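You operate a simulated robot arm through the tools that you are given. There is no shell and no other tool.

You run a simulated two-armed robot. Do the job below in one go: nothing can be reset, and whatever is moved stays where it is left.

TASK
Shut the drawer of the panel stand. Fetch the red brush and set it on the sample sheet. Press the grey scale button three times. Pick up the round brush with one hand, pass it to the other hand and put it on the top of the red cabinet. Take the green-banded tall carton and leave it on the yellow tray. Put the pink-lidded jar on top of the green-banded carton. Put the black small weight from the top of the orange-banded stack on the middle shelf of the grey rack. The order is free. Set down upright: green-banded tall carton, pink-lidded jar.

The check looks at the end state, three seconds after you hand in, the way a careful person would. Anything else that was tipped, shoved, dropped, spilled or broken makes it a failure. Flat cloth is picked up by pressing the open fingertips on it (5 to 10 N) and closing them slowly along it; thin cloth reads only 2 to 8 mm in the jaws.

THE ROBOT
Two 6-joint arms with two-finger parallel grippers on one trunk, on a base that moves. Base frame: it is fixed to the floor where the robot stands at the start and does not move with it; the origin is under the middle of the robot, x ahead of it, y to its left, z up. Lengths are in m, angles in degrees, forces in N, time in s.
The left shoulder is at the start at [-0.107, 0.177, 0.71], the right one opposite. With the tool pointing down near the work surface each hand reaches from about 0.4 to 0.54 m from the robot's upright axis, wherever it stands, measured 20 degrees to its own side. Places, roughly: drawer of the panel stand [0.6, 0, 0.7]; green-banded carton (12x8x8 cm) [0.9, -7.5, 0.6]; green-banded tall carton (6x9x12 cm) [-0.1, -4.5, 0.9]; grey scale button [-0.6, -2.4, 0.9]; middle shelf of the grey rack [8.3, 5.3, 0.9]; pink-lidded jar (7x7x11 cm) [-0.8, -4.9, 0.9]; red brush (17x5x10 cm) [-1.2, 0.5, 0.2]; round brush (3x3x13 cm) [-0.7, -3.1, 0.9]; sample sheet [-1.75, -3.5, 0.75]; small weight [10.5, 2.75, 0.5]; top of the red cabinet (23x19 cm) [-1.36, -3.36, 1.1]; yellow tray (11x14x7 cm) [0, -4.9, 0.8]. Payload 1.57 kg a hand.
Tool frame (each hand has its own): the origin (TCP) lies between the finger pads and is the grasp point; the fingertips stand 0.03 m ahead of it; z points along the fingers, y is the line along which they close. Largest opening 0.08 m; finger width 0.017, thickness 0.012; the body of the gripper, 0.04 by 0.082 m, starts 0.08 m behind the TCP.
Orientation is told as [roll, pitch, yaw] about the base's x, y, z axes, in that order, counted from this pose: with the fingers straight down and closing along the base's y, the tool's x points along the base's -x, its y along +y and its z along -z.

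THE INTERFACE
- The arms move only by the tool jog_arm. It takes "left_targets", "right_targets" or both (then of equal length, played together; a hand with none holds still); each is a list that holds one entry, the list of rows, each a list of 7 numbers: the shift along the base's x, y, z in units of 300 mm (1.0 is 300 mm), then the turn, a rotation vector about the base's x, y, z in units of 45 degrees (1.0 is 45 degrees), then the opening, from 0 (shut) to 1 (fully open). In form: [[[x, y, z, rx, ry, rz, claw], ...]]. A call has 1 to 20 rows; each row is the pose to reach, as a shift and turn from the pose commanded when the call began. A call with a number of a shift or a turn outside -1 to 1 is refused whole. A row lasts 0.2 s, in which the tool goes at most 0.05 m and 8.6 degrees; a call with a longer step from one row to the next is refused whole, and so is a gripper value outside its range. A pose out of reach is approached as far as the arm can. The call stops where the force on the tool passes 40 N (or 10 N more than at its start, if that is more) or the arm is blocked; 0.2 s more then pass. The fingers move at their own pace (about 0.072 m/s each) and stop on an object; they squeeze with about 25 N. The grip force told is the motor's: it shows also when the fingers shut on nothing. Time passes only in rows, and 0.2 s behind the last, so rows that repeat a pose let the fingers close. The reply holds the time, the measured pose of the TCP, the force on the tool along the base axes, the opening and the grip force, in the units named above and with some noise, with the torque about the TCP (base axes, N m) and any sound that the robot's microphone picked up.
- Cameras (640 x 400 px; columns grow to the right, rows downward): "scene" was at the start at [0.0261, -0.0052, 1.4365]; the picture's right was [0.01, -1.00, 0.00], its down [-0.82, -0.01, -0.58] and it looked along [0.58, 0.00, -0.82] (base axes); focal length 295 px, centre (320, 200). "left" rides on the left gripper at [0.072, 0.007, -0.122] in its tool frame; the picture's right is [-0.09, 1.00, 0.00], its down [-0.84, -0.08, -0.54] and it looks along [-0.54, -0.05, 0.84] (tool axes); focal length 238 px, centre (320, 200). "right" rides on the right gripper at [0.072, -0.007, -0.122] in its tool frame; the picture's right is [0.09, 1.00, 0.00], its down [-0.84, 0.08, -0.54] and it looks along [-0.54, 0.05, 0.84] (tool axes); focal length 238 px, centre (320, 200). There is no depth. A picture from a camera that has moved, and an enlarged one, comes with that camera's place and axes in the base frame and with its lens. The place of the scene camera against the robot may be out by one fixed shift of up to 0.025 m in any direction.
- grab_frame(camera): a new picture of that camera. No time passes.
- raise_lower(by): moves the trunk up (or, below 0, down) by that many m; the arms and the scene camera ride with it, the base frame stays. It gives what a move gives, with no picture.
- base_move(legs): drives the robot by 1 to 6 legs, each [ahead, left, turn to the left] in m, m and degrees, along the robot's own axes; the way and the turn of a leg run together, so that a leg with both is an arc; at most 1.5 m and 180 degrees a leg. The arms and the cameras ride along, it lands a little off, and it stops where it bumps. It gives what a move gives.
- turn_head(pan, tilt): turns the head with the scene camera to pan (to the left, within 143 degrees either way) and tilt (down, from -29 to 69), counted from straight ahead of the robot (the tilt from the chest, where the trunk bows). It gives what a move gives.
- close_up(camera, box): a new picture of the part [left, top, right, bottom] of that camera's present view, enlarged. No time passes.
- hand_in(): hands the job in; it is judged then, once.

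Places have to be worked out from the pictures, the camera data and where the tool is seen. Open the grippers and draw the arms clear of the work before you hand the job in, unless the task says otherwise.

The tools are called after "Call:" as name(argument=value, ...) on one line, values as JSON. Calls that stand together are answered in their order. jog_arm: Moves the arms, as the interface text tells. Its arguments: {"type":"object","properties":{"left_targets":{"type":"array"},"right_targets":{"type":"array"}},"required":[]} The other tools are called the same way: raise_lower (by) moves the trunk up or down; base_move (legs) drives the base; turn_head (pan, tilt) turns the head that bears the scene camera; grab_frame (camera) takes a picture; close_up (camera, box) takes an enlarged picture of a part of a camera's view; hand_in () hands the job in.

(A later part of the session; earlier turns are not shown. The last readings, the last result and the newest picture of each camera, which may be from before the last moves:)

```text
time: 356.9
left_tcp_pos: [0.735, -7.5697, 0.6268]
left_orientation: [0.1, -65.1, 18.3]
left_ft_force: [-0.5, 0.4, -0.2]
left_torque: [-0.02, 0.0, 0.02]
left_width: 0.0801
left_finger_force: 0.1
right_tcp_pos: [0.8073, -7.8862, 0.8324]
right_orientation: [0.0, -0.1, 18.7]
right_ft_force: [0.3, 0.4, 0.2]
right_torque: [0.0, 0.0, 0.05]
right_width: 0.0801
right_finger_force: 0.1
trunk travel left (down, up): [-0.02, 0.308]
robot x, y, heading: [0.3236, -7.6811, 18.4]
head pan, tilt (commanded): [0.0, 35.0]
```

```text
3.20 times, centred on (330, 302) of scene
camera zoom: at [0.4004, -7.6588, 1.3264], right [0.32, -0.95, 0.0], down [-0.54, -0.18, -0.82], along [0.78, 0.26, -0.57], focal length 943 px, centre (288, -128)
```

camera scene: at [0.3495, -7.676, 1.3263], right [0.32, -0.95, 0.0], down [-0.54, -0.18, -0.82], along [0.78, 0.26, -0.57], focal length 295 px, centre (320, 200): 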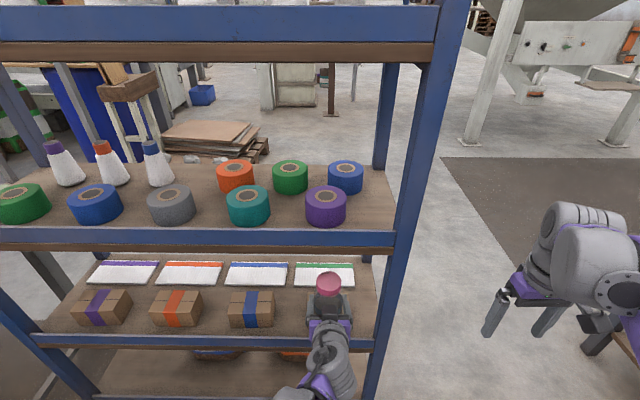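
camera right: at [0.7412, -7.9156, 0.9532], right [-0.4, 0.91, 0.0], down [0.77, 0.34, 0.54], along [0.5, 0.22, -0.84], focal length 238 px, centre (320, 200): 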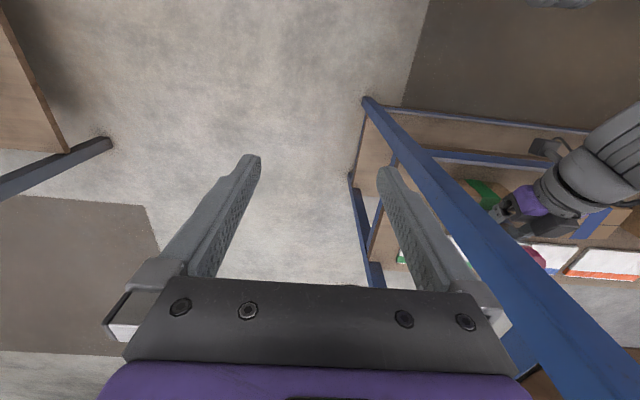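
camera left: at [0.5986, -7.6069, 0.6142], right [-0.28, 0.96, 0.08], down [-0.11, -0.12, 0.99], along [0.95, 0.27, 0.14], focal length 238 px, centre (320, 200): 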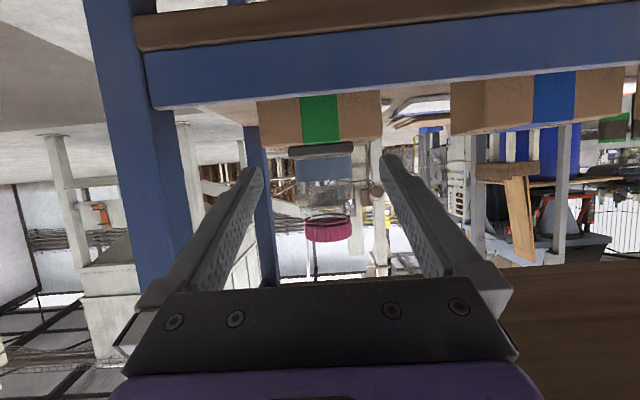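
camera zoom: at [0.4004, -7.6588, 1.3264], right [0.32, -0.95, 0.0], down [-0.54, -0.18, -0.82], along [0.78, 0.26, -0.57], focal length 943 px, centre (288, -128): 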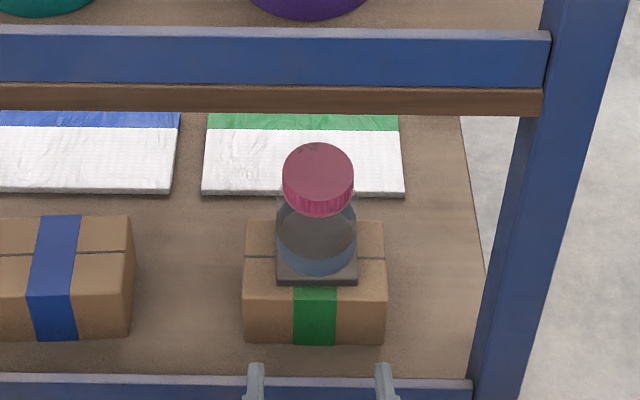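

The jar stands upright, centred on the green-banded carton. I back out from the rack and look to the right for a way to the conveyor side.

Call:
base_move(legs=[[-0.45, 0, 0]])

Call:
jog_arm(left_targets=[[[0, 0, 0.1, -0.06, 0.18, 0, 1], [-0.02, 0, 0.2, -0.12, 0.36, 0, 1], [-0.04, 0, 0.3, -0.18, 0.54, 0, 1], [-0.06, 0, 0.4, -0.24, 0.72, 0, 1], [-0.08, 0, 0.5, -0.3, 0.9, 0, 1]]])

Call:
raise_lower(by=0.15)

Call:
turn_head(pan=-50, tilt=25)

Call:
grab_frame(camera="scene")

Call:
turn_head(pan=-10, tilt=25)

Call:
grab_frame(camera="scene")

```text
time: 359.6
left_tcp_pos: [0.308, -7.711, 0.6275]
left_orientation: [0.1, -65.1, 18.8]
left_ft_force: [-0.4, 0.1, -0.3]
left_torque: [-0.02, 0.02, -0.03]
left_width: 0.08
left_finger_force: 0.1
right_tcp_pos: [0.382, -8.0272, 0.8321]
right_orientation: [0.1, -0.1, 19.0]
right_ft_force: [0.1, 0.2, 0.2]
right_torque: [-0.03, 0.0, 0.01]
right_width: 0.08
right_finger_force: 0.1
trunk travel left (down, up): [-0.02, 0.308]
robot x, y, heading: [-0.1041, -7.8283, 18.9]
head pan, tilt (commanded): [0.0, 35.0]
```

```text
time: 360.8
left_tcp_pos: [0.2848, -7.712, 0.7779]
left_orientation: [0.4, -22.3, 18.5]
left_ft_force: [0.6, 0.2, 1.1]
left_torque: [0.01, -0.01, 0.01]
left_width: 0.08
left_finger_force: 0.0
right_tcp_pos: [0.3829, -8.026, 0.8317]
right_orientation: [0.1, -0.1, 18.9]
right_ft_force: [0.2, 0.1, 0.1]
right_torque: [-0.03, -0.03, -0.02]
right_width: 0.0798
right_finger_force: 0.1
trunk travel left (down, up): [-0.02, 0.308]
robot x, y, heading: [-0.0998, -7.8285, 18.9]
head pan, tilt (commanded): [0.0, 35.0]
```

```text
time: 362.6
left_tcp_pos: [0.2854, -7.7107, 0.9269]
left_orientation: [0.2, -22.5, 18.5]
left_ft_force: [0.3, -0.1, 1.1]
left_torque: [0.02, -0.02, -0.04]
left_width: 0.0797
left_finger_force: 0.1
right_tcp_pos: [0.382, -8.027, 0.9816]
right_orientation: [0.0, 0.0, 19.1]
right_ft_force: [0.0, -0.3, -0.6]
right_torque: [0.01, -0.02, 0.01]
right_width: 0.0799
right_finger_force: 0.0
trunk travel left (down, up): [-0.17, 0.158]
robot x, y, heading: [-0.0983, -7.83, 18.9]
head pan, tilt (commanded): [0.0, 35.0]
```

```text
time: 363.7
left_tcp_pos: [0.2852, -7.7118, 0.9287]
left_orientation: [0.3, -22.4, 18.6]
left_ft_force: [-0.3, 0.1, 0.2]
left_torque: [0.0, 0.01, -0.01]
left_width: 0.0798
left_finger_force: 0.2
right_tcp_pos: [0.3826, -8.0269, 0.9817]
right_orientation: [0.0, -0.1, 19.0]
right_ft_force: [0.1, 0.0, 0.5]
right_torque: [0.02, 0.04, -0.03]
right_width: 0.08
right_finger_force: 0.1
trunk travel left (down, up): [-0.17, 0.158]
robot x, y, heading: [-0.1008, -7.8242, 19.0]
head pan, tilt (commanded): [-50.0, 25.0]
```

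```text
taken
camera scene: at [-0.0705, -7.8926, 1.5001], right [-0.52, -0.86, 0.0], down [-0.36, 0.22, -0.91], along [0.78, -0.47, -0.42], focal length 295 px, centre (320, 200)
```

scene: 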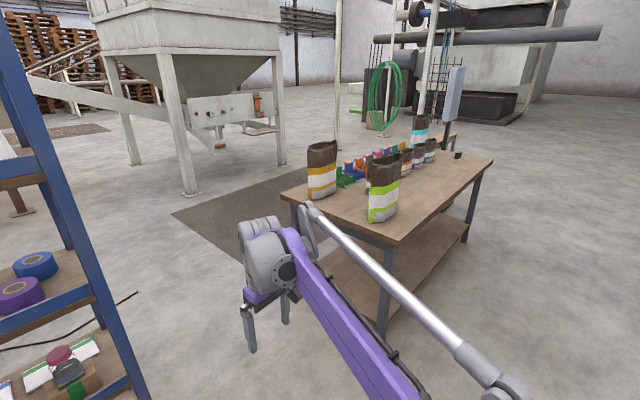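

```text
time: 364.8
left_tcp_pos: [0.285, -7.7123, 0.9271]
left_orientation: [0.3, -22.3, 18.6]
left_ft_force: [-0.2, 0.2, 0.0]
left_torque: [-0.03, -0.02, -0.02]
left_width: 0.08
left_finger_force: 0.1
right_tcp_pos: [0.3817, -8.0269, 0.9825]
right_orientation: [0.0, -0.1, 19.0]
right_ft_force: [-0.4, 0.0, 1.0]
right_torque: [0.03, -0.02, 0.0]
right_width: 0.08
right_finger_force: 0.1
trunk travel left (down, up): [-0.17, 0.158]
robot x, y, heading: [-0.1027, -7.8304, 18.7]
head pan, tilt (commanded): [-10.0, 25.0]
```

```text
taken
camera scene: at [-0.0584, -7.8308, 1.5001], right [0.15, -0.99, 0.0], down [-0.42, -0.07, -0.91], along [0.9, 0.14, -0.42], focal length 295 px, centre (320, 200)
```

scene: 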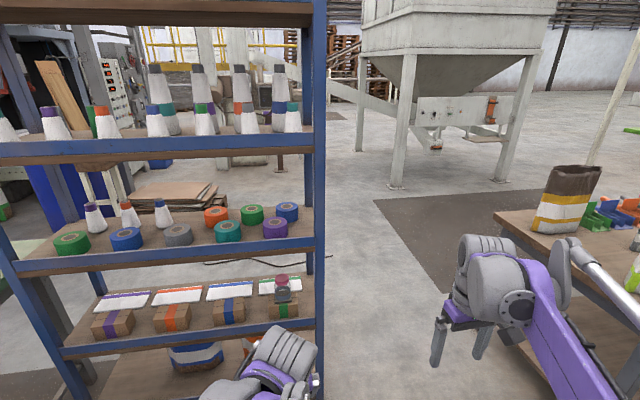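

Between the rack and the bag table there is about 1 m of free floor, leading to the conveyor side. I tuck the right hand in, sidestep right and drive through the gap.

Call:
jog_arm(right_targets=[[[-0.04, 0.12, 0.05, 0, 0, 0, 1], [-0.08, 0.24, 0.1, 0, 0, 0, 1], [-0.12, 0.36, 0.15, 0, 0, 0, 1]]], left_targets=[[[-0.05, 0.05, 0.1, -0.05, 0.16, 0, 1], [-0.1, 0.12, 0.2, -0.1, 0.32, 0, 1], [-0.15, 0.2, 0.3, -0.15, 0.47, 0, 1]]])

Call:
base_move(legs=[[0, -0.68, -1.5], [1.5, 0, 0], [0.35, 0, 0], [0, 0, 90]])

Call:
turn_head(pan=0, tilt=25)

Call:
grab_frame(camera="scene")

```text
time: 365.6
left_tcp_pos: [0.2382, -7.6512, 1.0168]
left_orientation: [0.7, -0.1, 18.5]
left_ft_force: [0.6, -0.2, -0.9]
left_torque: [-0.03, 0.03, -0.02]
left_width: 0.0798
left_finger_force: 0.0
right_tcp_pos: [0.3474, -7.919, 1.0281]
right_orientation: [-0.1, -0.1, 19.0]
right_ft_force: [0.5, -1.2, 0.7]
right_torque: [0.0, -0.03, 0.01]
right_width: 0.0801
right_finger_force: 0.1
trunk travel left (down, up): [-0.17, 0.158]
robot x, y, heading: [-0.1001, -7.8287, 18.9]
head pan, tilt (commanded): [-10.0, 25.0]
```

```text
time: 384.8
left_tcp_pos: [1.6934, -7.5689, 1.017]
left_orientation: [0.7, -0.1, 108.0]
left_ft_force: [0.4, 0.5, 0.3]
left_torque: [0.02, -0.04, -0.01]
left_width: 0.0803
left_finger_force: 0.0
right_tcp_pos: [1.9629, -7.4641, 1.0265]
right_orientation: [0.1, -0.1, 108.6]
right_ft_force: [0.7, 0.4, -0.5]
right_torque: [0.01, 0.03, 0.01]
right_width: 0.0799
right_finger_force: 0.0
trunk travel left (down, up): [-0.17, 0.158]
robot x, y, heading: [1.8651, -7.9131, 108.3]
head pan, tilt (commanded): [-10.0, 25.0]
```

```text
time: 385.5
left_tcp_pos: [1.6946, -7.5683, 1.017]
left_orientation: [0.7, -0.1, 108.0]
left_ft_force: [0.4, -1.1, -0.7]
left_torque: [0.01, -0.02, -0.04]
left_width: 0.0803
left_finger_force: 0.0
right_tcp_pos: [1.9618, -7.4646, 1.0268]
right_orientation: [0.0, -0.1, 108.5]
right_ft_force: [-0.4, 0.1, -0.3]
right_torque: [0.01, 0.01, -0.02]
right_width: 0.0798
right_finger_force: 0.1
trunk travel left (down, up): [-0.17, 0.158]
robot x, y, heading: [1.8673, -7.9131, 108.5]
head pan, tilt (commanded): [0.0, 25.0]
```

```text
taken
camera scene: at [1.8349, -7.8647, 1.5001], right [0.95, 0.32, 0.0], down [0.13, -0.4, -0.91], along [-0.29, 0.86, -0.42], focal length 295 px, centre (320, 200)
```

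scene: 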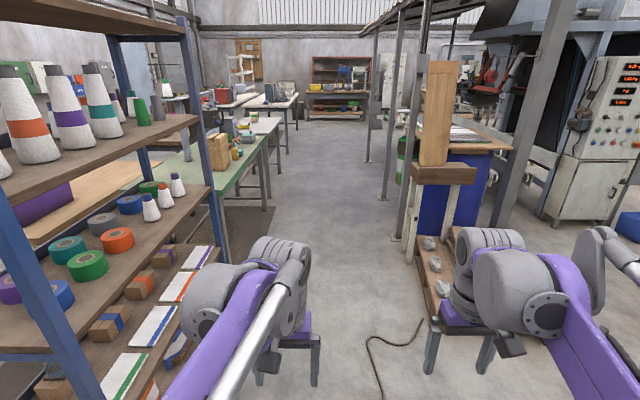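

I am on the conveyor side, in the corridor running back past the tables. I shift slightly left, away from the cable on the floor, and drive along to the small grey table, then turn toward it.

Call:
base_move(legs=[[0, 0.07, -1], [1.5, 0, 0], [1.5, 0, 0], [0.6, 0, 0], [0, 0, 90]])

Call:
turn_head(pan=0, tilt=40)

Call:
grab_frame(camera="scene")

Call:
grab_frame(camera="right")

Call:
grab_frame(camera="left")

```text
time: 407.7
left_tcp_pos: [0.3688, -4.6528, 1.0175]
left_orientation: [0.7, -0.2, -163.1]
left_ft_force: [0.0, -0.3, 0.7]
left_torque: [-0.02, 0.01, 0.01]
left_width: 0.0798
left_finger_force: 0.0
right_tcp_pos: [0.2705, -4.3829, 1.0273]
right_orientation: [0.0, -0.1, -162.7]
right_ft_force: [0.4, 0.9, 0.7]
right_torque: [0.01, -0.04, 0.01]
right_width: 0.0803
right_finger_force: 0.0
trunk travel left (down, up): [-0.17, 0.158]
robot x, y, heading: [0.7124, -4.4915, -162.9]
head pan, tilt (commanded): [0.0, 25.0]
```

```text
time: 408.4
left_tcp_pos: [0.3691, -4.6543, 1.018]
left_orientation: [0.8, -0.2, -163.2]
left_ft_force: [0.3, -0.2, 0.4]
left_torque: [0.02, 0.02, 0.01]
left_width: 0.08
left_finger_force: 0.1
right_tcp_pos: [0.2694, -4.3822, 1.027]
right_orientation: [0.0, -0.1, -162.9]
right_ft_force: [0.4, -0.1, 0.1]
right_torque: [0.01, 0.02, 0.04]
right_width: 0.08
right_finger_force: 0.0
trunk travel left (down, up): [-0.17, 0.158]
robot x, y, heading: [0.7136, -4.4896, -162.7]
head pan, tilt (commanded): [0.0, 40.0]
```

```text
taken
camera scene: at [0.6549, -4.5083, 1.4768], right [-0.3, 0.96, 0.0], down [0.61, 0.19, -0.77], along [-0.73, -0.23, -0.64], focal length 295 px, centre (320, 200)
```

scene: 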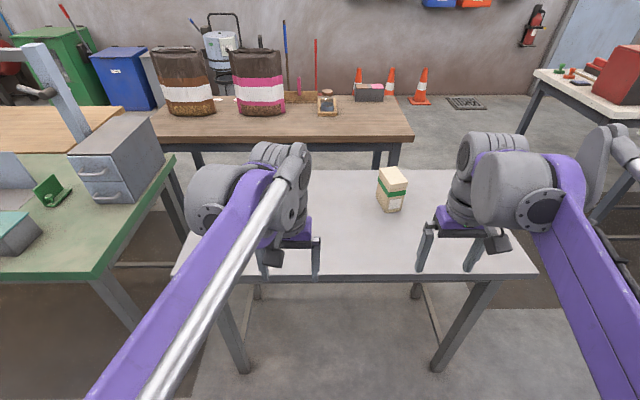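

```text
taken
camera right: at [0.3365, -4.3555, 1.1486], right [0.38, -0.92, 0.0], down [-0.78, -0.32, 0.54], along [-0.5, -0.21, -0.84], focal length 238 px, centre (320, 200)
```

right: 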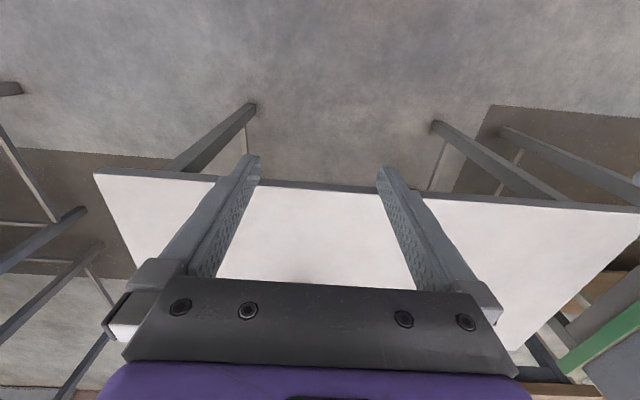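

```text
taken
camera left: at [0.4384, -4.6364, 1.14], right [0.2, -0.98, 0.01], down [-0.82, -0.16, 0.54], along [-0.53, -0.12, -0.84], focal length 238 px, centre (320, 200)
```

left: 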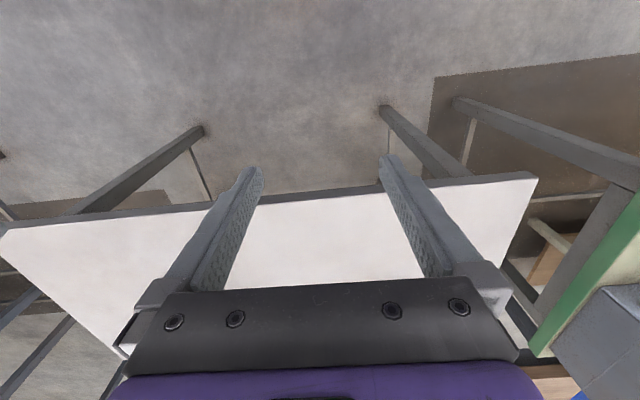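

The carton is right of the middle of the grey table; the tray is hidden by my left arm. I move the left hand aside and zoom in.

Call:
jog_arm(left_targets=[[[0.04, -0.13, 0.05, 0, 0, 0, 1], [0.08, -0.26, 0.1, 0, 0, 0, 1], [0.12, -0.4, 0.15, 0, 0, 0, 1]]])

Call:
close_up(camera="scene", box=[340, 150, 440, 220])

Call:
grab_frame(camera="scene")

```text
time: 409.2
left_tcp_pos: [0.4053, -4.7745, 1.061]
left_orientation: [0.7, -0.3, -163.2]
left_ft_force: [-0.9, 0.0, -1.0]
left_torque: [-0.02, -0.01, -0.01]
left_width: 0.0802
left_finger_force: 0.2
right_tcp_pos: [0.2702, -4.3832, 1.0275]
right_orientation: [-0.1, -0.1, -162.8]
right_ft_force: [0.2, 0.5, 0.0]
right_torque: [0.0, -0.04, 0.0]
right_width: 0.0799
right_finger_force: 0.0
trunk travel left (down, up): [-0.17, 0.158]
robot x, y, heading: [0.7146, -4.4863, -163.0]
head pan, tilt (commanded): [0.0, 40.0]
```

```text
5.71 times, centred on (390, 185) of scene
camera zoom: at [0.6551, -4.509, 1.4767], right [-0.3, 0.96, 0.0], down [0.61, 0.19, -0.77], along [-0.73, -0.23, -0.64], focal length 1684 px, centre (-80, 286)
```

zoom: 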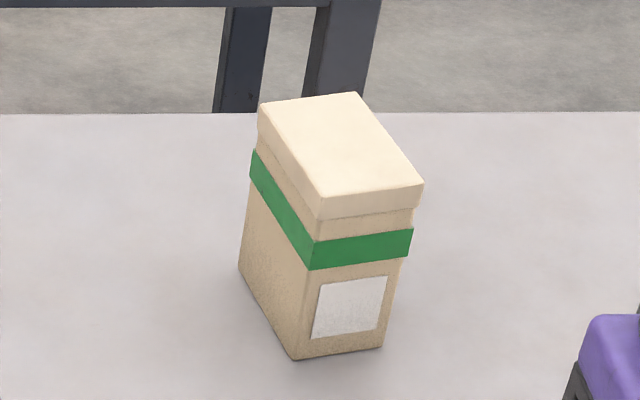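

```text
taken
camera scene: at [0.6551, -4.509, 1.4767], right [-0.3, 0.96, 0.0], down [0.61, 0.19, -0.77], along [-0.73, -0.23, -0.64], focal length 295 px, centre (320, 200)
```

scene: 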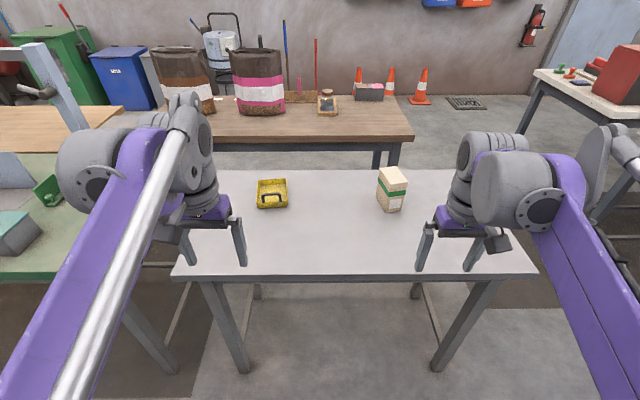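

The carton is turned about 13° relative to me; its narrow 6 cm side runs along 118.8°, centre near (-0.194, -4.516), top z≈0.907, table z≈0.787. Now I zoom on the yellow tray.

Call:
close_up(camera="scene", box=[230, 165, 310, 220])

```text
7.27 times, centred on (270, 192) of scene
camera zoom: at [0.6551, -4.509, 1.4767], right [-0.3, 0.96, 0.0], down [0.61, 0.19, -0.77], along [-0.73, -0.23, -0.64], focal length 2143 px, centre (684, 254)
```

zoom: 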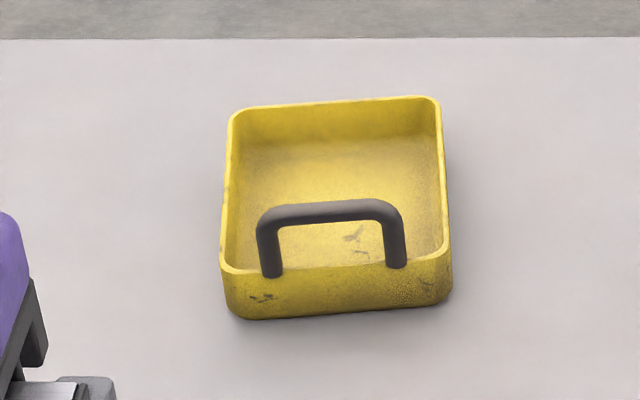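

The tray (centre about (-0.087, -4.925), long side at 25°, handle on my side up to z≈0.87) can take the carton upright. I turn the right hand 12.5° and tilt it 35° forward to gain reach, then drive in 0.25 m.

Call:
jog_arm(right_targets=[[[-0.1, -0.03, 0, 0, 0, 0.1, 1], [-0.2, -0.06, 0.03, 0, 0, 0.2, 1], [-0.319, -0.0975, 0.06, 0, 0, 0.278, 1]]])

Call:
jog_arm(right_targets=[[[0, 0, 0, -0.077, 0.135, 0, 1], [0, 0, 0, -0.154, 0.27, 0, 1], [0, 0, 0, -0.23, 0.406, 0, 1], [0, 0, 0, -0.307, 0.541, 0, 1], [0, 0, 0, -0.384, 0.676, 0, 1]]])

Call:
base_move(legs=[[0.25, 0, 0]])

Call:
grab_frame(camera="right")

Call:
grab_frame(camera="scene")

```text
time: 410.1
left_tcp_pos: [0.4034, -4.775, 1.0623]
left_orientation: [0.6, -0.1, -163.2]
left_ft_force: [0.1, 0.2, 0.2]
left_torque: [0.0, -0.03, -0.01]
left_width: 0.0802
left_finger_force: 0.0
right_tcp_pos: [0.1732, -4.4118, 1.0445]
right_orientation: [0.1, 0.1, -150.3]
right_ft_force: [0.6, -0.2, 0.7]
right_torque: [0.01, 0.01, 0.01]
right_width: 0.08
right_finger_force: 0.0
trunk travel left (down, up): [-0.17, 0.158]
robot x, y, heading: [0.7175, -4.4874, -163.0]
head pan, tilt (commanded): [0.0, 40.0]
```

```text
time: 411.2
left_tcp_pos: [0.4058, -4.7733, 1.0609]
left_orientation: [0.7, -0.2, -163.2]
left_ft_force: [0.0, -0.2, 0.5]
left_torque: [0.01, 0.03, 0.03]
left_width: 0.0798
left_finger_force: 0.1
right_tcp_pos: [0.1747, -4.4127, 1.045]
right_orientation: [-0.2, -35.1, -150.2]
right_ft_force: [0.3, -0.1, 0.0]
right_torque: [0.03, 0.02, -0.01]
right_width: 0.0802
right_finger_force: 0.0
trunk travel left (down, up): [-0.17, 0.158]
robot x, y, heading: [0.7153, -4.4871, -162.7]
head pan, tilt (commanded): [0.0, 40.0]
```

```text
time: 413.1
left_tcp_pos: [0.1642, -4.8483, 1.0616]
left_orientation: [0.7, -0.2, -163.2]
left_ft_force: [0.6, 0.1, -0.2]
left_torque: [-0.01, -0.02, -0.01]
left_width: 0.0801
left_finger_force: 0.2
right_tcp_pos: [-0.0672, -4.4865, 1.0444]
right_orientation: [-0.2, -34.9, -150.2]
right_ft_force: [-0.2, 0.5, 0.0]
right_torque: [-0.03, -0.03, 0.01]
right_width: 0.0803
right_finger_force: 0.0
trunk travel left (down, up): [-0.17, 0.158]
robot x, y, heading: [0.4782, -4.5596, -163.1]
head pan, tilt (commanded): [0.0, 40.0]
```

```text
taken
camera right: at [0.0426, -4.417, 1.103], right [0.56, -0.83, -0.06], down [-0.29, -0.25, 0.92], along [-0.78, -0.5, -0.38], focal length 238 px, centre (320, 200)
```

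right: 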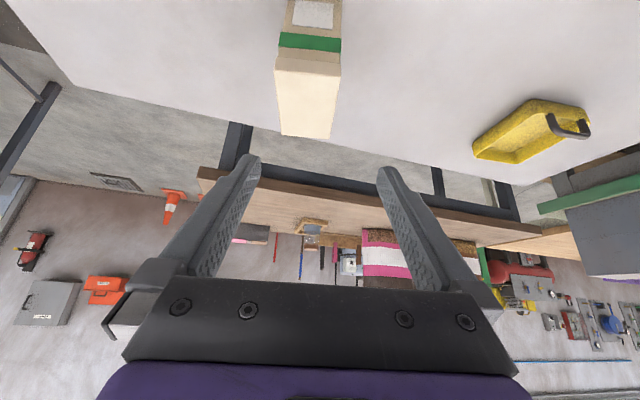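

```text
taken
camera scene: at [0.4145, -4.5827, 1.4767], right [-0.3, 0.96, 0.0], down [0.61, 0.19, -0.77], along [-0.73, -0.23, -0.64], focal length 295 px, centre (320, 200)
```

scene: 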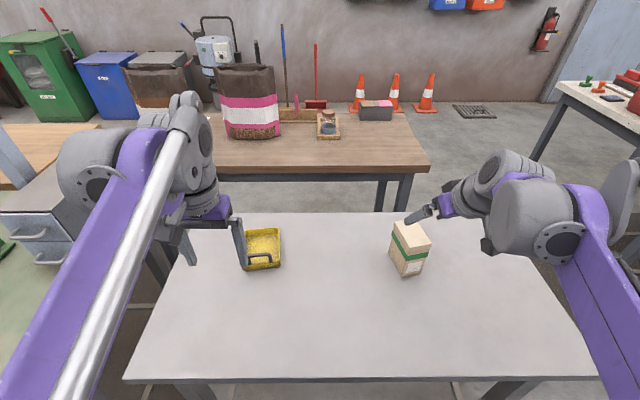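

The tilted right hand is aligned with the carton's long axis. I zoom in to get its position from the wrist camera.

Call:
close_up(camera="right", box=[240, 0, 400, 150])

Call:
close_up(camera="scene", box=[360, 190, 480, 300])

```text
2.67 times, centred on (320, 75) of right
camera zoom: at [0.0426, -4.417, 1.103], right [0.56, -0.83, -0.06], down [-0.29, -0.25, 0.92], along [-0.78, -0.5, -0.38], focal length 636 px, centre (320, 533)
```

zoom: 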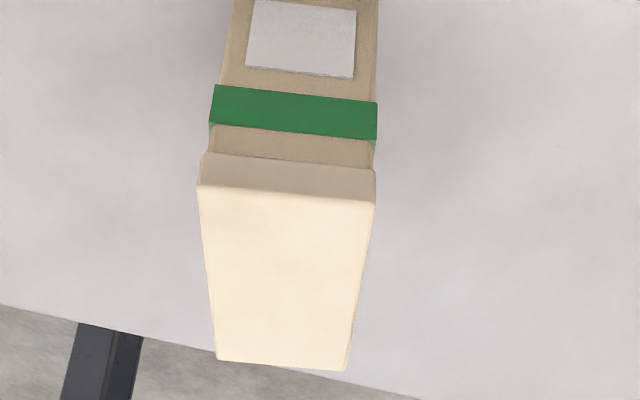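

```text
3.64 times, centred on (420, 245) of scene
camera zoom: at [0.4145, -4.5827, 1.4767], right [-0.3, 0.96, 0.0], down [0.61, 0.19, -0.77], along [-0.73, -0.23, -0.64], focal length 1071 px, centre (-44, 36)
```

zoom: 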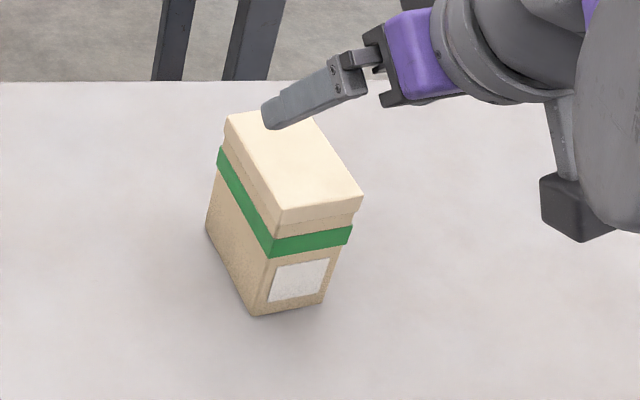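

The wrist camera places the carton centre 76 mm ahead and 17 mm right of the tool, lid top near z 0.914 (the scene camera is about 3 cm off here). I move over it at z 0.985 and check.

Call:
jog_arm(right_targets=[[[-0.08, -0.026, -0.03, 0, 0, 0, 1], [-0.165, -0.052, -0.1, 0, 0, 0, 1], [-0.2487, -0.0783, -0.198, 0, 0, 0, 1], [-0.2487, -0.0783, -0.198, 0, 0, 0, 1]]])

Call:
grab_frame(camera="right")

Call:
close_up(camera="scene", box=[340, 170, 500, 300])

```text
time: 414.1
left_tcp_pos: [0.165, -4.8486, 1.0613]
left_orientation: [0.7, -0.3, -163.2]
left_ft_force: [-0.3, 0.1, 0.1]
left_torque: [0.01, -0.01, 0.0]
left_width: 0.0799
left_finger_force: 0.2
right_tcp_pos: [-0.1395, -4.5096, 0.9852]
right_orientation: [-0.2, -35.2, -150.3]
right_ft_force: [0.4, 0.3, 0.3]
right_torque: [0.0, -0.01, 0.02]
right_width: 0.08
right_finger_force: 0.0
trunk travel left (down, up): [-0.17, 0.158]
robot x, y, heading: [0.4746, -4.5626, -162.7]
head pan, tilt (commanded): [0.0, 40.0]
```

```text
taken
camera right: at [-0.0308, -4.4409, 1.0438], right [0.56, -0.83, -0.06], down [-0.28, -0.25, 0.92], along [-0.78, -0.5, -0.38], focal length 238 px, centre (320, 200)
```

right: 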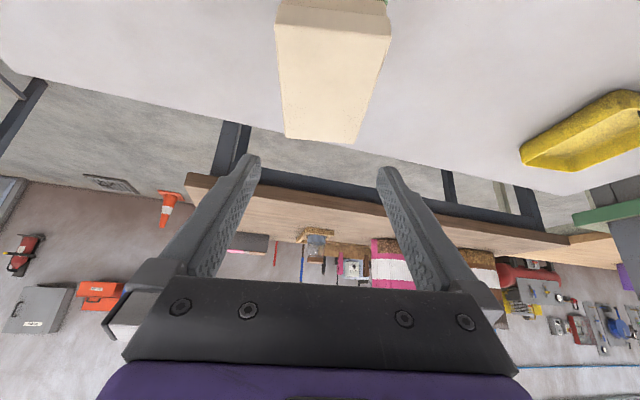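

```text
3.08 times, centred on (420, 235) of scene
camera zoom: at [0.4158, -4.5825, 1.4768], right [-0.3, 0.96, 0.0], down [0.61, 0.19, -0.77], along [-0.73, -0.23, -0.64], focal length 906 px, centre (12, 92)
```

zoom: 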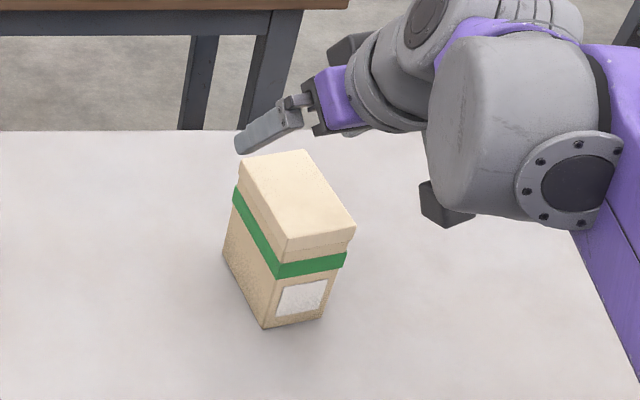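

The tool is centred on the lid within a millimetre and square to it. I lower 11 cm around the carton's top and close.

Call:
jog_arm(right_targets=[[[0, 0, -0.12, 0, 0, 0, 1], [0, 0, -0.24, 0, 0, 0, 1], [0, 0, -0.33, 0, 0, 0, 1], [0, 0, -0.373, 0, 0, 0, 1], [0, 0, -0.373, 0, 0, 0, 0.85], [0, 0, -0.373, 0, 0, 0, 0.6], [0, 0, -0.373, 0, 0, 0, 0], [0, 0, -0.373, 0, 0, 0, 0], [0, 0, -0.373, 0, 0, 0, 0]]])

Call:
grab_frame(camera="right")

Call:
close_up(camera="scene", box=[340, 170, 500, 300])

```text
time: 416.1
left_tcp_pos: [0.166, -4.848, 1.0625]
left_orientation: [0.8, -0.3, -163.2]
left_ft_force: [0.3, -0.5, -0.4]
left_torque: [-0.01, 0.04, 0.0]
left_width: 0.0801
left_finger_force: 0.1
right_tcp_pos: [-0.1386, -4.5089, 0.8736]
right_orientation: [-0.2, -35.0, -150.1]
right_ft_force: [-1.0, 0.2, -0.7]
right_torque: [-0.04, 0.02, 0.01]
right_width: 0.0578
right_finger_force: 25.5
trunk travel left (down, up): [-0.17, 0.158]
robot x, y, heading: [0.4726, -4.5602, -162.8]
head pan, tilt (commanded): [0.0, 40.0]
```

```text
taken
camera right: at [-0.0307, -4.4404, 0.9318], right [0.56, -0.83, -0.06], down [-0.29, -0.25, 0.92], along [-0.78, -0.5, -0.38], focal length 238 px, centre (320, 200)
```

right: 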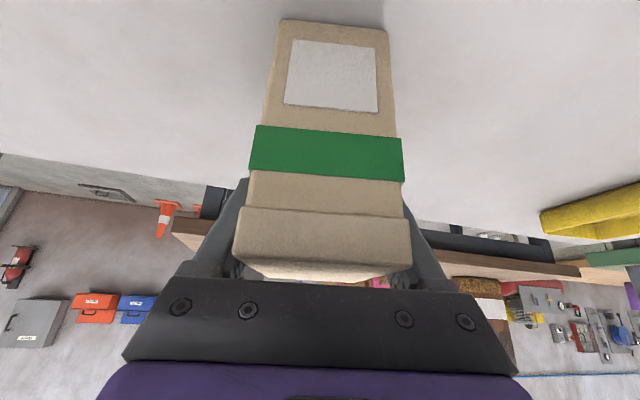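

```text
3.08 times, centred on (420, 235) of scene
camera zoom: at [0.4151, -4.5825, 1.4767], right [-0.3, 0.96, 0.0], down [0.61, 0.19, -0.77], along [-0.73, -0.23, -0.64], focal length 906 px, centre (12, 92)
```

zoom: 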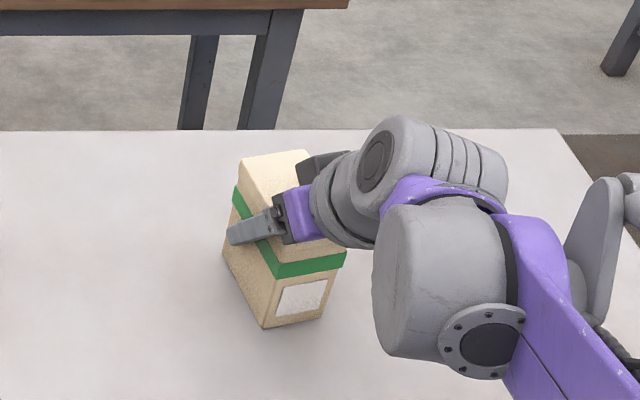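

The carton is held (57.8 mm, 25 N). I lift it 16 cm, back off slightly, and sidestep left toward the tray.

Call:
jog_arm(right_targets=[[[0, 0, 0.06, 0, 0, 0, 0], [0, 0, 0.13, 0, 0, 0, 0], [0, 0, 0.25, 0, 0, 0, 0], [0, 0, 0.4, 0, 0, 0, 0], [0, 0, 0.53, 0, 0, 0, 0], [0, 0, 0.53, 0, 0, 0, 0]]])

Call:
base_move(legs=[[-0.08, 0, 0], [0, 0.4, 0]])

Call:
grab_frame(camera="right")

Call:
grab_frame(camera="scene")

Call:
grab_frame(camera="left")

```text
time: 417.5
left_tcp_pos: [0.1658, -4.8469, 1.0624]
left_orientation: [0.7, -0.2, -163.2]
left_ft_force: [0.0, 0.9, -0.4]
left_torque: [0.0, -0.03, 0.0]
left_width: 0.0803
left_finger_force: 0.1
right_tcp_pos: [-0.1384, -4.5088, 1.0329]
right_orientation: [-0.2, -35.0, -150.2]
right_ft_force: [-0.2, -0.2, -0.8]
right_torque: [0.02, 0.02, 0.01]
right_width: 0.0579
right_finger_force: 25.1
trunk travel left (down, up): [-0.17, 0.158]
robot x, y, heading: [0.4767, -4.5596, -162.7]
head pan, tilt (commanded): [0.0, 40.0]
```

```text
time: 422.2
left_tcp_pos: [0.359, -5.2054, 1.0613]
left_orientation: [0.7, -0.2, -163.1]
left_ft_force: [-0.2, 0.1, 0.4]
left_torque: [0.0, 0.0, -0.01]
left_width: 0.08
left_finger_force: 0.1
right_tcp_pos: [0.0547, -4.8687, 1.0332]
right_orientation: [-0.3, -35.0, -150.1]
right_ft_force: [-0.1, 0.4, -0.7]
right_torque: [-0.02, 0.01, 0.02]
right_width: 0.058
right_finger_force: 24.9
trunk travel left (down, up): [-0.17, 0.158]
robot x, y, heading: [0.6708, -4.9189, -162.8]
head pan, tilt (commanded): [0.0, 40.0]
```

```text
taken
camera right: at [0.1633, -4.7986, 1.0908], right [0.56, -0.83, -0.06], down [-0.28, -0.26, 0.92], along [-0.78, -0.5, -0.38], focal length 238 px, centre (320, 200)
```

right: 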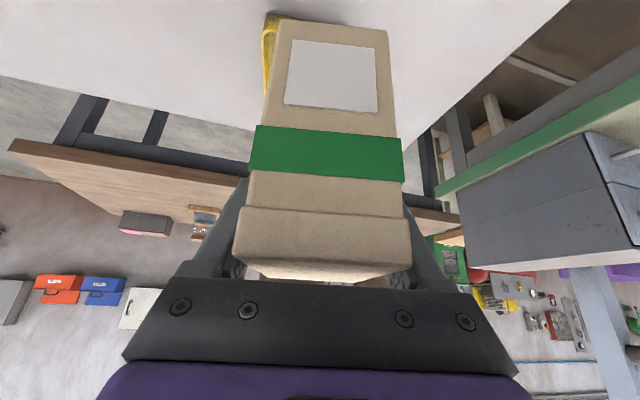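

```text
taken
camera scene: at [0.6091, -4.9396, 1.4767], right [-0.3, 0.95, 0.0], down [0.61, 0.19, -0.77], along [-0.73, -0.23, -0.64], focal length 295 px, centre (320, 200)
```

scene: 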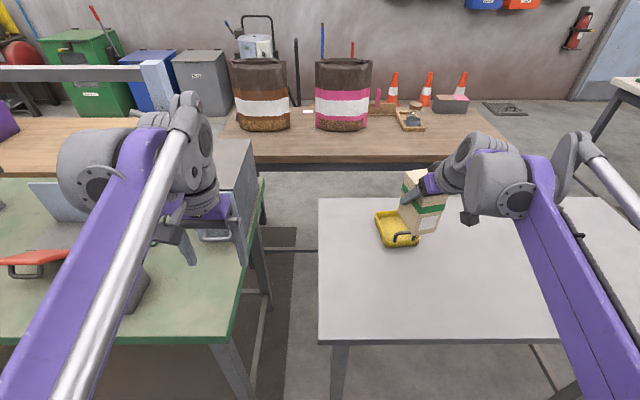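

```text
taken
camera left: at [0.4296, -5.1882, 1.1841], right [0.2, -0.98, 0.01], down [-0.82, -0.16, 0.54], along [-0.53, -0.12, -0.84], focal length 238 px, centre (320, 200)
```

left: 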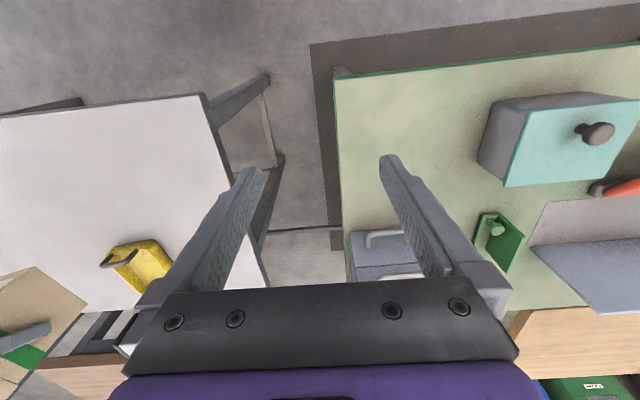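

The left wrist camera sees the tray and the held carton. I zoom in to measure the tray.

Call:
close_up(camera="left", box=[80, 220, 200, 310])

Call:
close_up(camera="scene", box=[360, 190, 460, 260])

```text
4.44 times, centred on (140, 265) of left
camera zoom: at [0.4296, -5.1882, 1.1841], right [0.2, -0.98, 0.01], down [-0.82, -0.16, 0.54], along [-0.53, -0.12, -0.84], focal length 1059 px, centre (1120, -89)
```

zoom: 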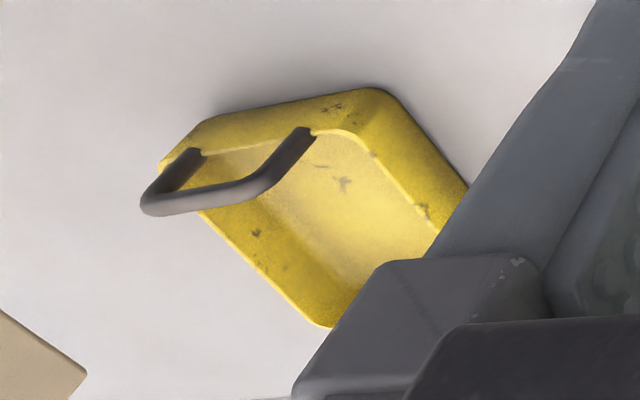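

```text
5.71 times, centred on (410, 225) of scene
camera zoom: at [0.6091, -4.9396, 1.4767], right [-0.3, 0.95, 0.0], down [0.61, 0.19, -0.77], along [-0.73, -0.23, -0.64], focal length 1684 px, centre (-194, 57)
```

zoom: 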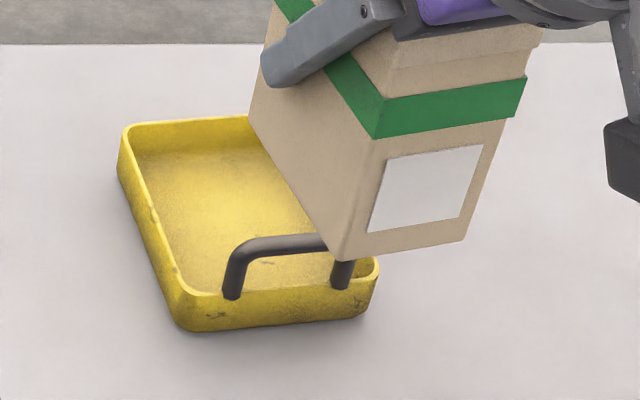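

I shift the left hand a little left and ahead so that its finger no longer hides part of the tray.

Call:
jog_arm(left_targets=[[[-0.08, -0.09, 0.02, 0, 0, 0, 1], [-0.16, -0.18, 0.04, 0, 0, 0, 1], [-0.23, -0.27, 0.05, 0, 0, 0, 1]]])

Call:
close_up(camera="left", box=[40, 170, 200, 290])

```text
time: 423.0
left_tcp_pos: [0.2888, -5.2876, 1.077]
left_orientation: [0.6, -0.2, -163.0]
left_ft_force: [0.0, -0.3, -0.2]
left_torque: [0.0, -0.01, 0.02]
left_width: 0.0803
left_finger_force: 0.0
right_tcp_pos: [0.0533, -4.8686, 1.0326]
right_orientation: [-0.2, -35.0, -150.1]
right_ft_force: [-0.7, -0.3, -1.1]
right_torque: [0.01, -0.05, 0.0]
right_width: 0.0578
right_finger_force: 25.1
trunk travel left (down, up): [-0.17, 0.158]
robot x, y, heading: [0.6693, -4.9155, -162.6]
head pan, tilt (commanded): [0.0, 40.0]
```

```text
3.33 times, centred on (120, 230) of left
camera zoom: at [0.3588, -5.2704, 1.1987], right [0.2, -0.98, 0.01], down [-0.82, -0.16, 0.54], along [-0.53, -0.12, -0.84], focal length 794 px, centre (987, 100)
```

zoom: 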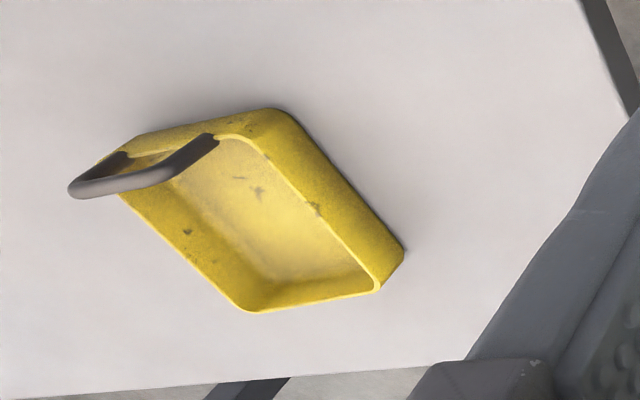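

Two left-camera views fix the tray: rim z≈0.832, centre about (-0.051, -4.898), long axis at 24°. The carton needs to go 0.108 m ahead and turn by -6°; I drive 8 cm and turn the hand.

Call:
base_move(legs=[[0.08, 0, 0]])

Call:
jog_arm(right_targets=[[[0, 0, 0, 0, 0, -0.067, 0], [0, 0, 0, 0, 0, -0.133, 0]]])

Call:
grab_frame(camera="left")

Call:
close_up(camera="scene", box=[340, 180, 480, 280])

```text
time: 424.1
left_tcp_pos: [0.2123, -5.3111, 1.0761]
left_orientation: [0.7, -0.2, -163.1]
left_ft_force: [-0.6, -0.4, -0.1]
left_torque: [-0.02, -0.03, -0.01]
left_width: 0.0802
left_finger_force: 0.1
right_tcp_pos: [-0.0235, -4.8913, 1.0322]
right_orientation: [0.0, -35.0, -150.1]
right_ft_force: [-0.5, 0.6, -0.5]
right_torque: [0.03, -0.03, 0.03]
right_width: 0.058
right_finger_force: 25.2
trunk travel left (down, up): [-0.17, 0.158]
robot x, y, heading: [0.5957, -4.9466, -162.4]
head pan, tilt (commanded): [0.0, 40.0]
```

```text
time: 424.6
left_tcp_pos: [0.2137, -5.31, 1.0762]
left_orientation: [0.6, -0.3, -163.1]
left_ft_force: [0.6, 0.0, 0.0]
left_torque: [0.01, 0.02, 0.02]
left_width: 0.0798
left_finger_force: 0.1
right_tcp_pos: [-0.0216, -4.8905, 1.0336]
right_orientation: [-0.1, -35.0, -156.0]
right_ft_force: [0.2, -0.4, -1.5]
right_torque: [0.01, 0.04, 0.01]
right_width: 0.0577
right_finger_force: 24.0
trunk travel left (down, up): [-0.17, 0.158]
robot x, y, heading: [0.5933, -4.9434, -162.6]
head pan, tilt (commanded): [0.0, 40.0]
```

```text
taken
camera left: at [0.2831, -5.2932, 1.199], right [0.2, -0.98, 0.01], down [-0.82, -0.16, 0.54], along [-0.53, -0.12, -0.84], focal length 238 px, centre (320, 200)
```

left: 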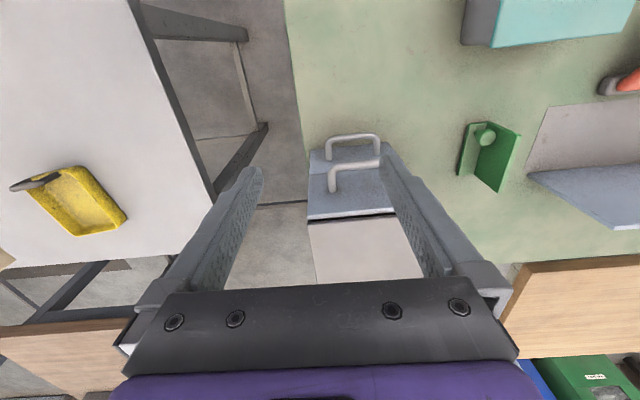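

```text
4.00 times, centred on (410, 230) of scene
camera zoom: at [0.5324, -4.9634, 1.4767], right [-0.3, 0.95, 0.0], down [0.61, 0.19, -0.77], along [-0.73, -0.23, -0.64], focal length 1178 px, centre (-40, 80)
```

zoom: 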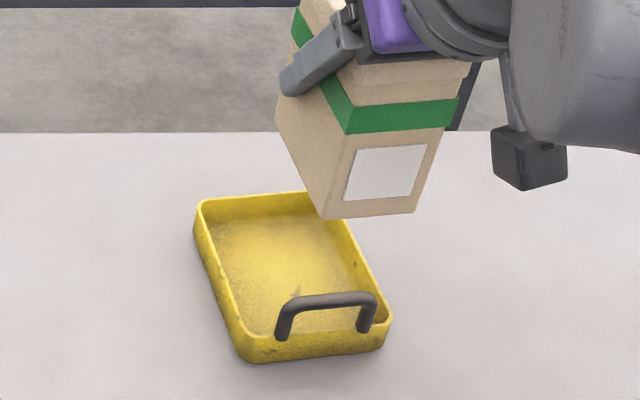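

Now I bring the carton over the tray centre and down until its bottom is just above the rim, then check.

Call:
jog_arm(right_targets=[[[-0.05, -0.012, -0.05, 0, 0, 0, 0], [-0.098, -0.0233, -0.13, 0, 0, 0, 0], [-0.098, -0.0233, -0.23, 0, 0, 0, 0], [-0.098, -0.0233, -0.33, 0, 0, 0, 0], [-0.098, -0.0233, -0.33, 0, 0, 0, 0]]])

Call:
close_up(camera="left", box=[0, 120, 180, 290])

Call:
close_up(camera="scene", box=[340, 180, 480, 280])

Call:
grab_frame(camera="right")

```text
time: 425.9
left_tcp_pos: [0.2132, -5.3096, 1.0771]
left_orientation: [0.6, -0.2, -163.1]
left_ft_force: [-0.4, 0.8, -0.1]
left_torque: [0.0, -0.02, -0.03]
left_width: 0.08
left_finger_force: 0.1
right_tcp_pos: [-0.0511, -4.8991, 0.9325]
right_orientation: [-0.2, -35.1, -156.2]
right_ft_force: [0.2, 0.0, -0.3]
right_torque: [-0.06, 0.01, 0.01]
right_width: 0.058
right_finger_force: 25.5
trunk travel left (down, up): [-0.17, 0.158]
robot x, y, heading: [0.5949, -4.9447, -162.6]
head pan, tilt (commanded): [0.0, 40.0]
```

```text
2.35 times, centred on (90, 205) of left
camera zoom: at [0.2835, -5.2931, 1.1992], right [0.2, -0.98, 0.01], down [-0.82, -0.16, 0.54], along [-0.53, -0.12, -0.84], focal length 561 px, centre (861, 188)
```

zoom: 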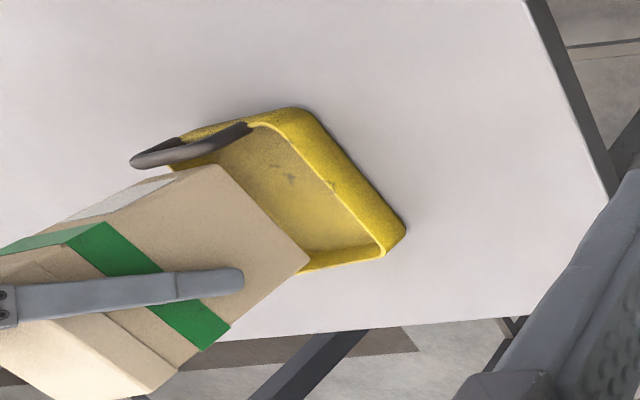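

```text
4.00 times, centred on (410, 230) of scene
camera zoom: at [0.5328, -4.9633, 1.4768], right [-0.3, 0.95, 0.0], down [0.61, 0.19, -0.77], along [-0.73, -0.23, -0.64], focal length 1178 px, centre (-40, 80)
```

zoom: 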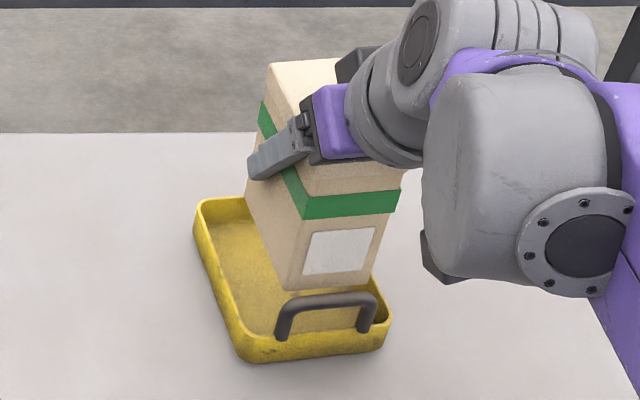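

```text
taken
camera right: at [0.064, -4.841, 0.9917], right [0.47, -0.88, -0.06], down [-0.31, -0.22, 0.92], along [-0.83, -0.42, -0.38], focal length 238 px, centre (320, 200)
```

right: 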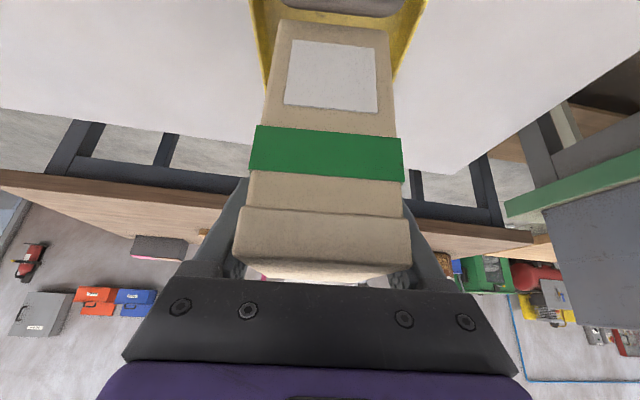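

Both wrist views show the carton centred in the tray within a few millimetres; I shift it 3 mm left and lower it into the tray.

Call:
jog_arm(right_targets=[[[0.004, -0.009, 0, 0, 0, 0, 0], [0.004, -0.009, -0.05, 0, 0, 0, 0], [0.004, -0.009, -0.1, 0, 0, 0, 0], [0.004, -0.009, -0.12, 0, 0, 0, 0]]])

Call:
grab_frame(camera="right")

Call:
close_up(camera="left", box=[0, 120, 180, 290])

Call:
close_up(camera="scene", box=[340, 180, 480, 280])

```text
time: 426.9
left_tcp_pos: [0.2127, -5.3102, 1.0774]
left_orientation: [0.7, -0.3, -163.1]
left_ft_force: [-0.2, 0.6, 0.3]
left_torque: [0.0, -0.03, -0.01]
left_width: 0.0798
left_finger_force: 0.0
right_tcp_pos: [-0.0501, -4.9021, 0.8977]
right_orientation: [-0.2, -34.9, -156.1]
right_ft_force: [-0.3, 0.0, -2.8]
right_torque: [0.0, 0.0, -0.01]
right_width: 0.0577
right_finger_force: 25.4
trunk travel left (down, up): [-0.17, 0.158]
robot x, y, heading: [0.5911, -4.9465, -162.6]
head pan, tilt (commanded): [0.0, 40.0]
```

```text
taken
camera right: at [0.065, -4.844, 0.956], right [0.47, -0.88, -0.06], down [-0.31, -0.22, 0.92], along [-0.83, -0.42, -0.38], focal length 238 px, centre (320, 200)
```

right: 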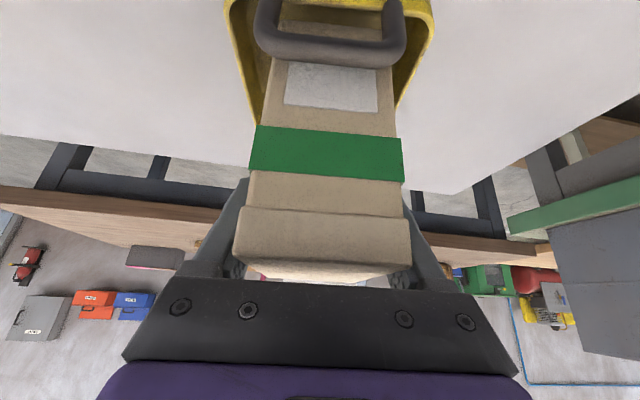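

```text
2.35 times, centred on (90, 205) of left
camera zoom: at [0.2832, -5.2931, 1.1991], right [0.2, -0.98, 0.01], down [-0.82, -0.16, 0.54], along [-0.53, -0.12, -0.84], focal length 561 px, centre (861, 188)
```

zoom: 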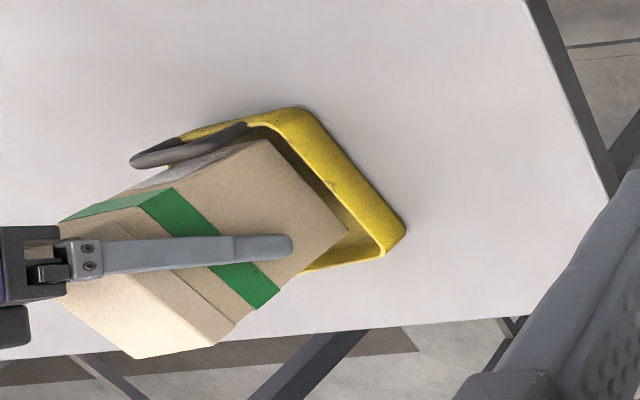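

```text
4.00 times, centred on (410, 230) of scene
camera zoom: at [0.5325, -4.9633, 1.4767], right [-0.3, 0.95, 0.0], down [0.61, 0.19, -0.77], along [-0.73, -0.23, -0.64], focal length 1178 px, centre (-40, 80)
```

zoom: 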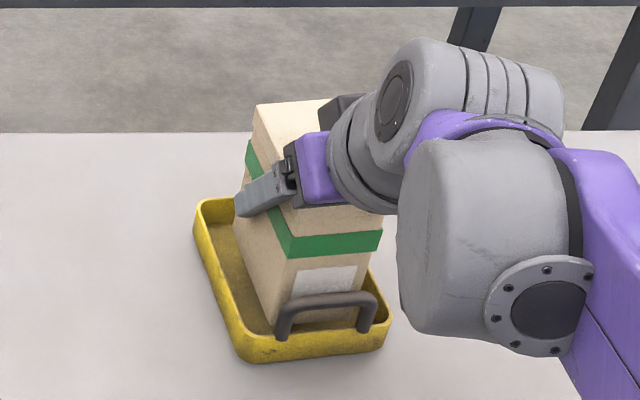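

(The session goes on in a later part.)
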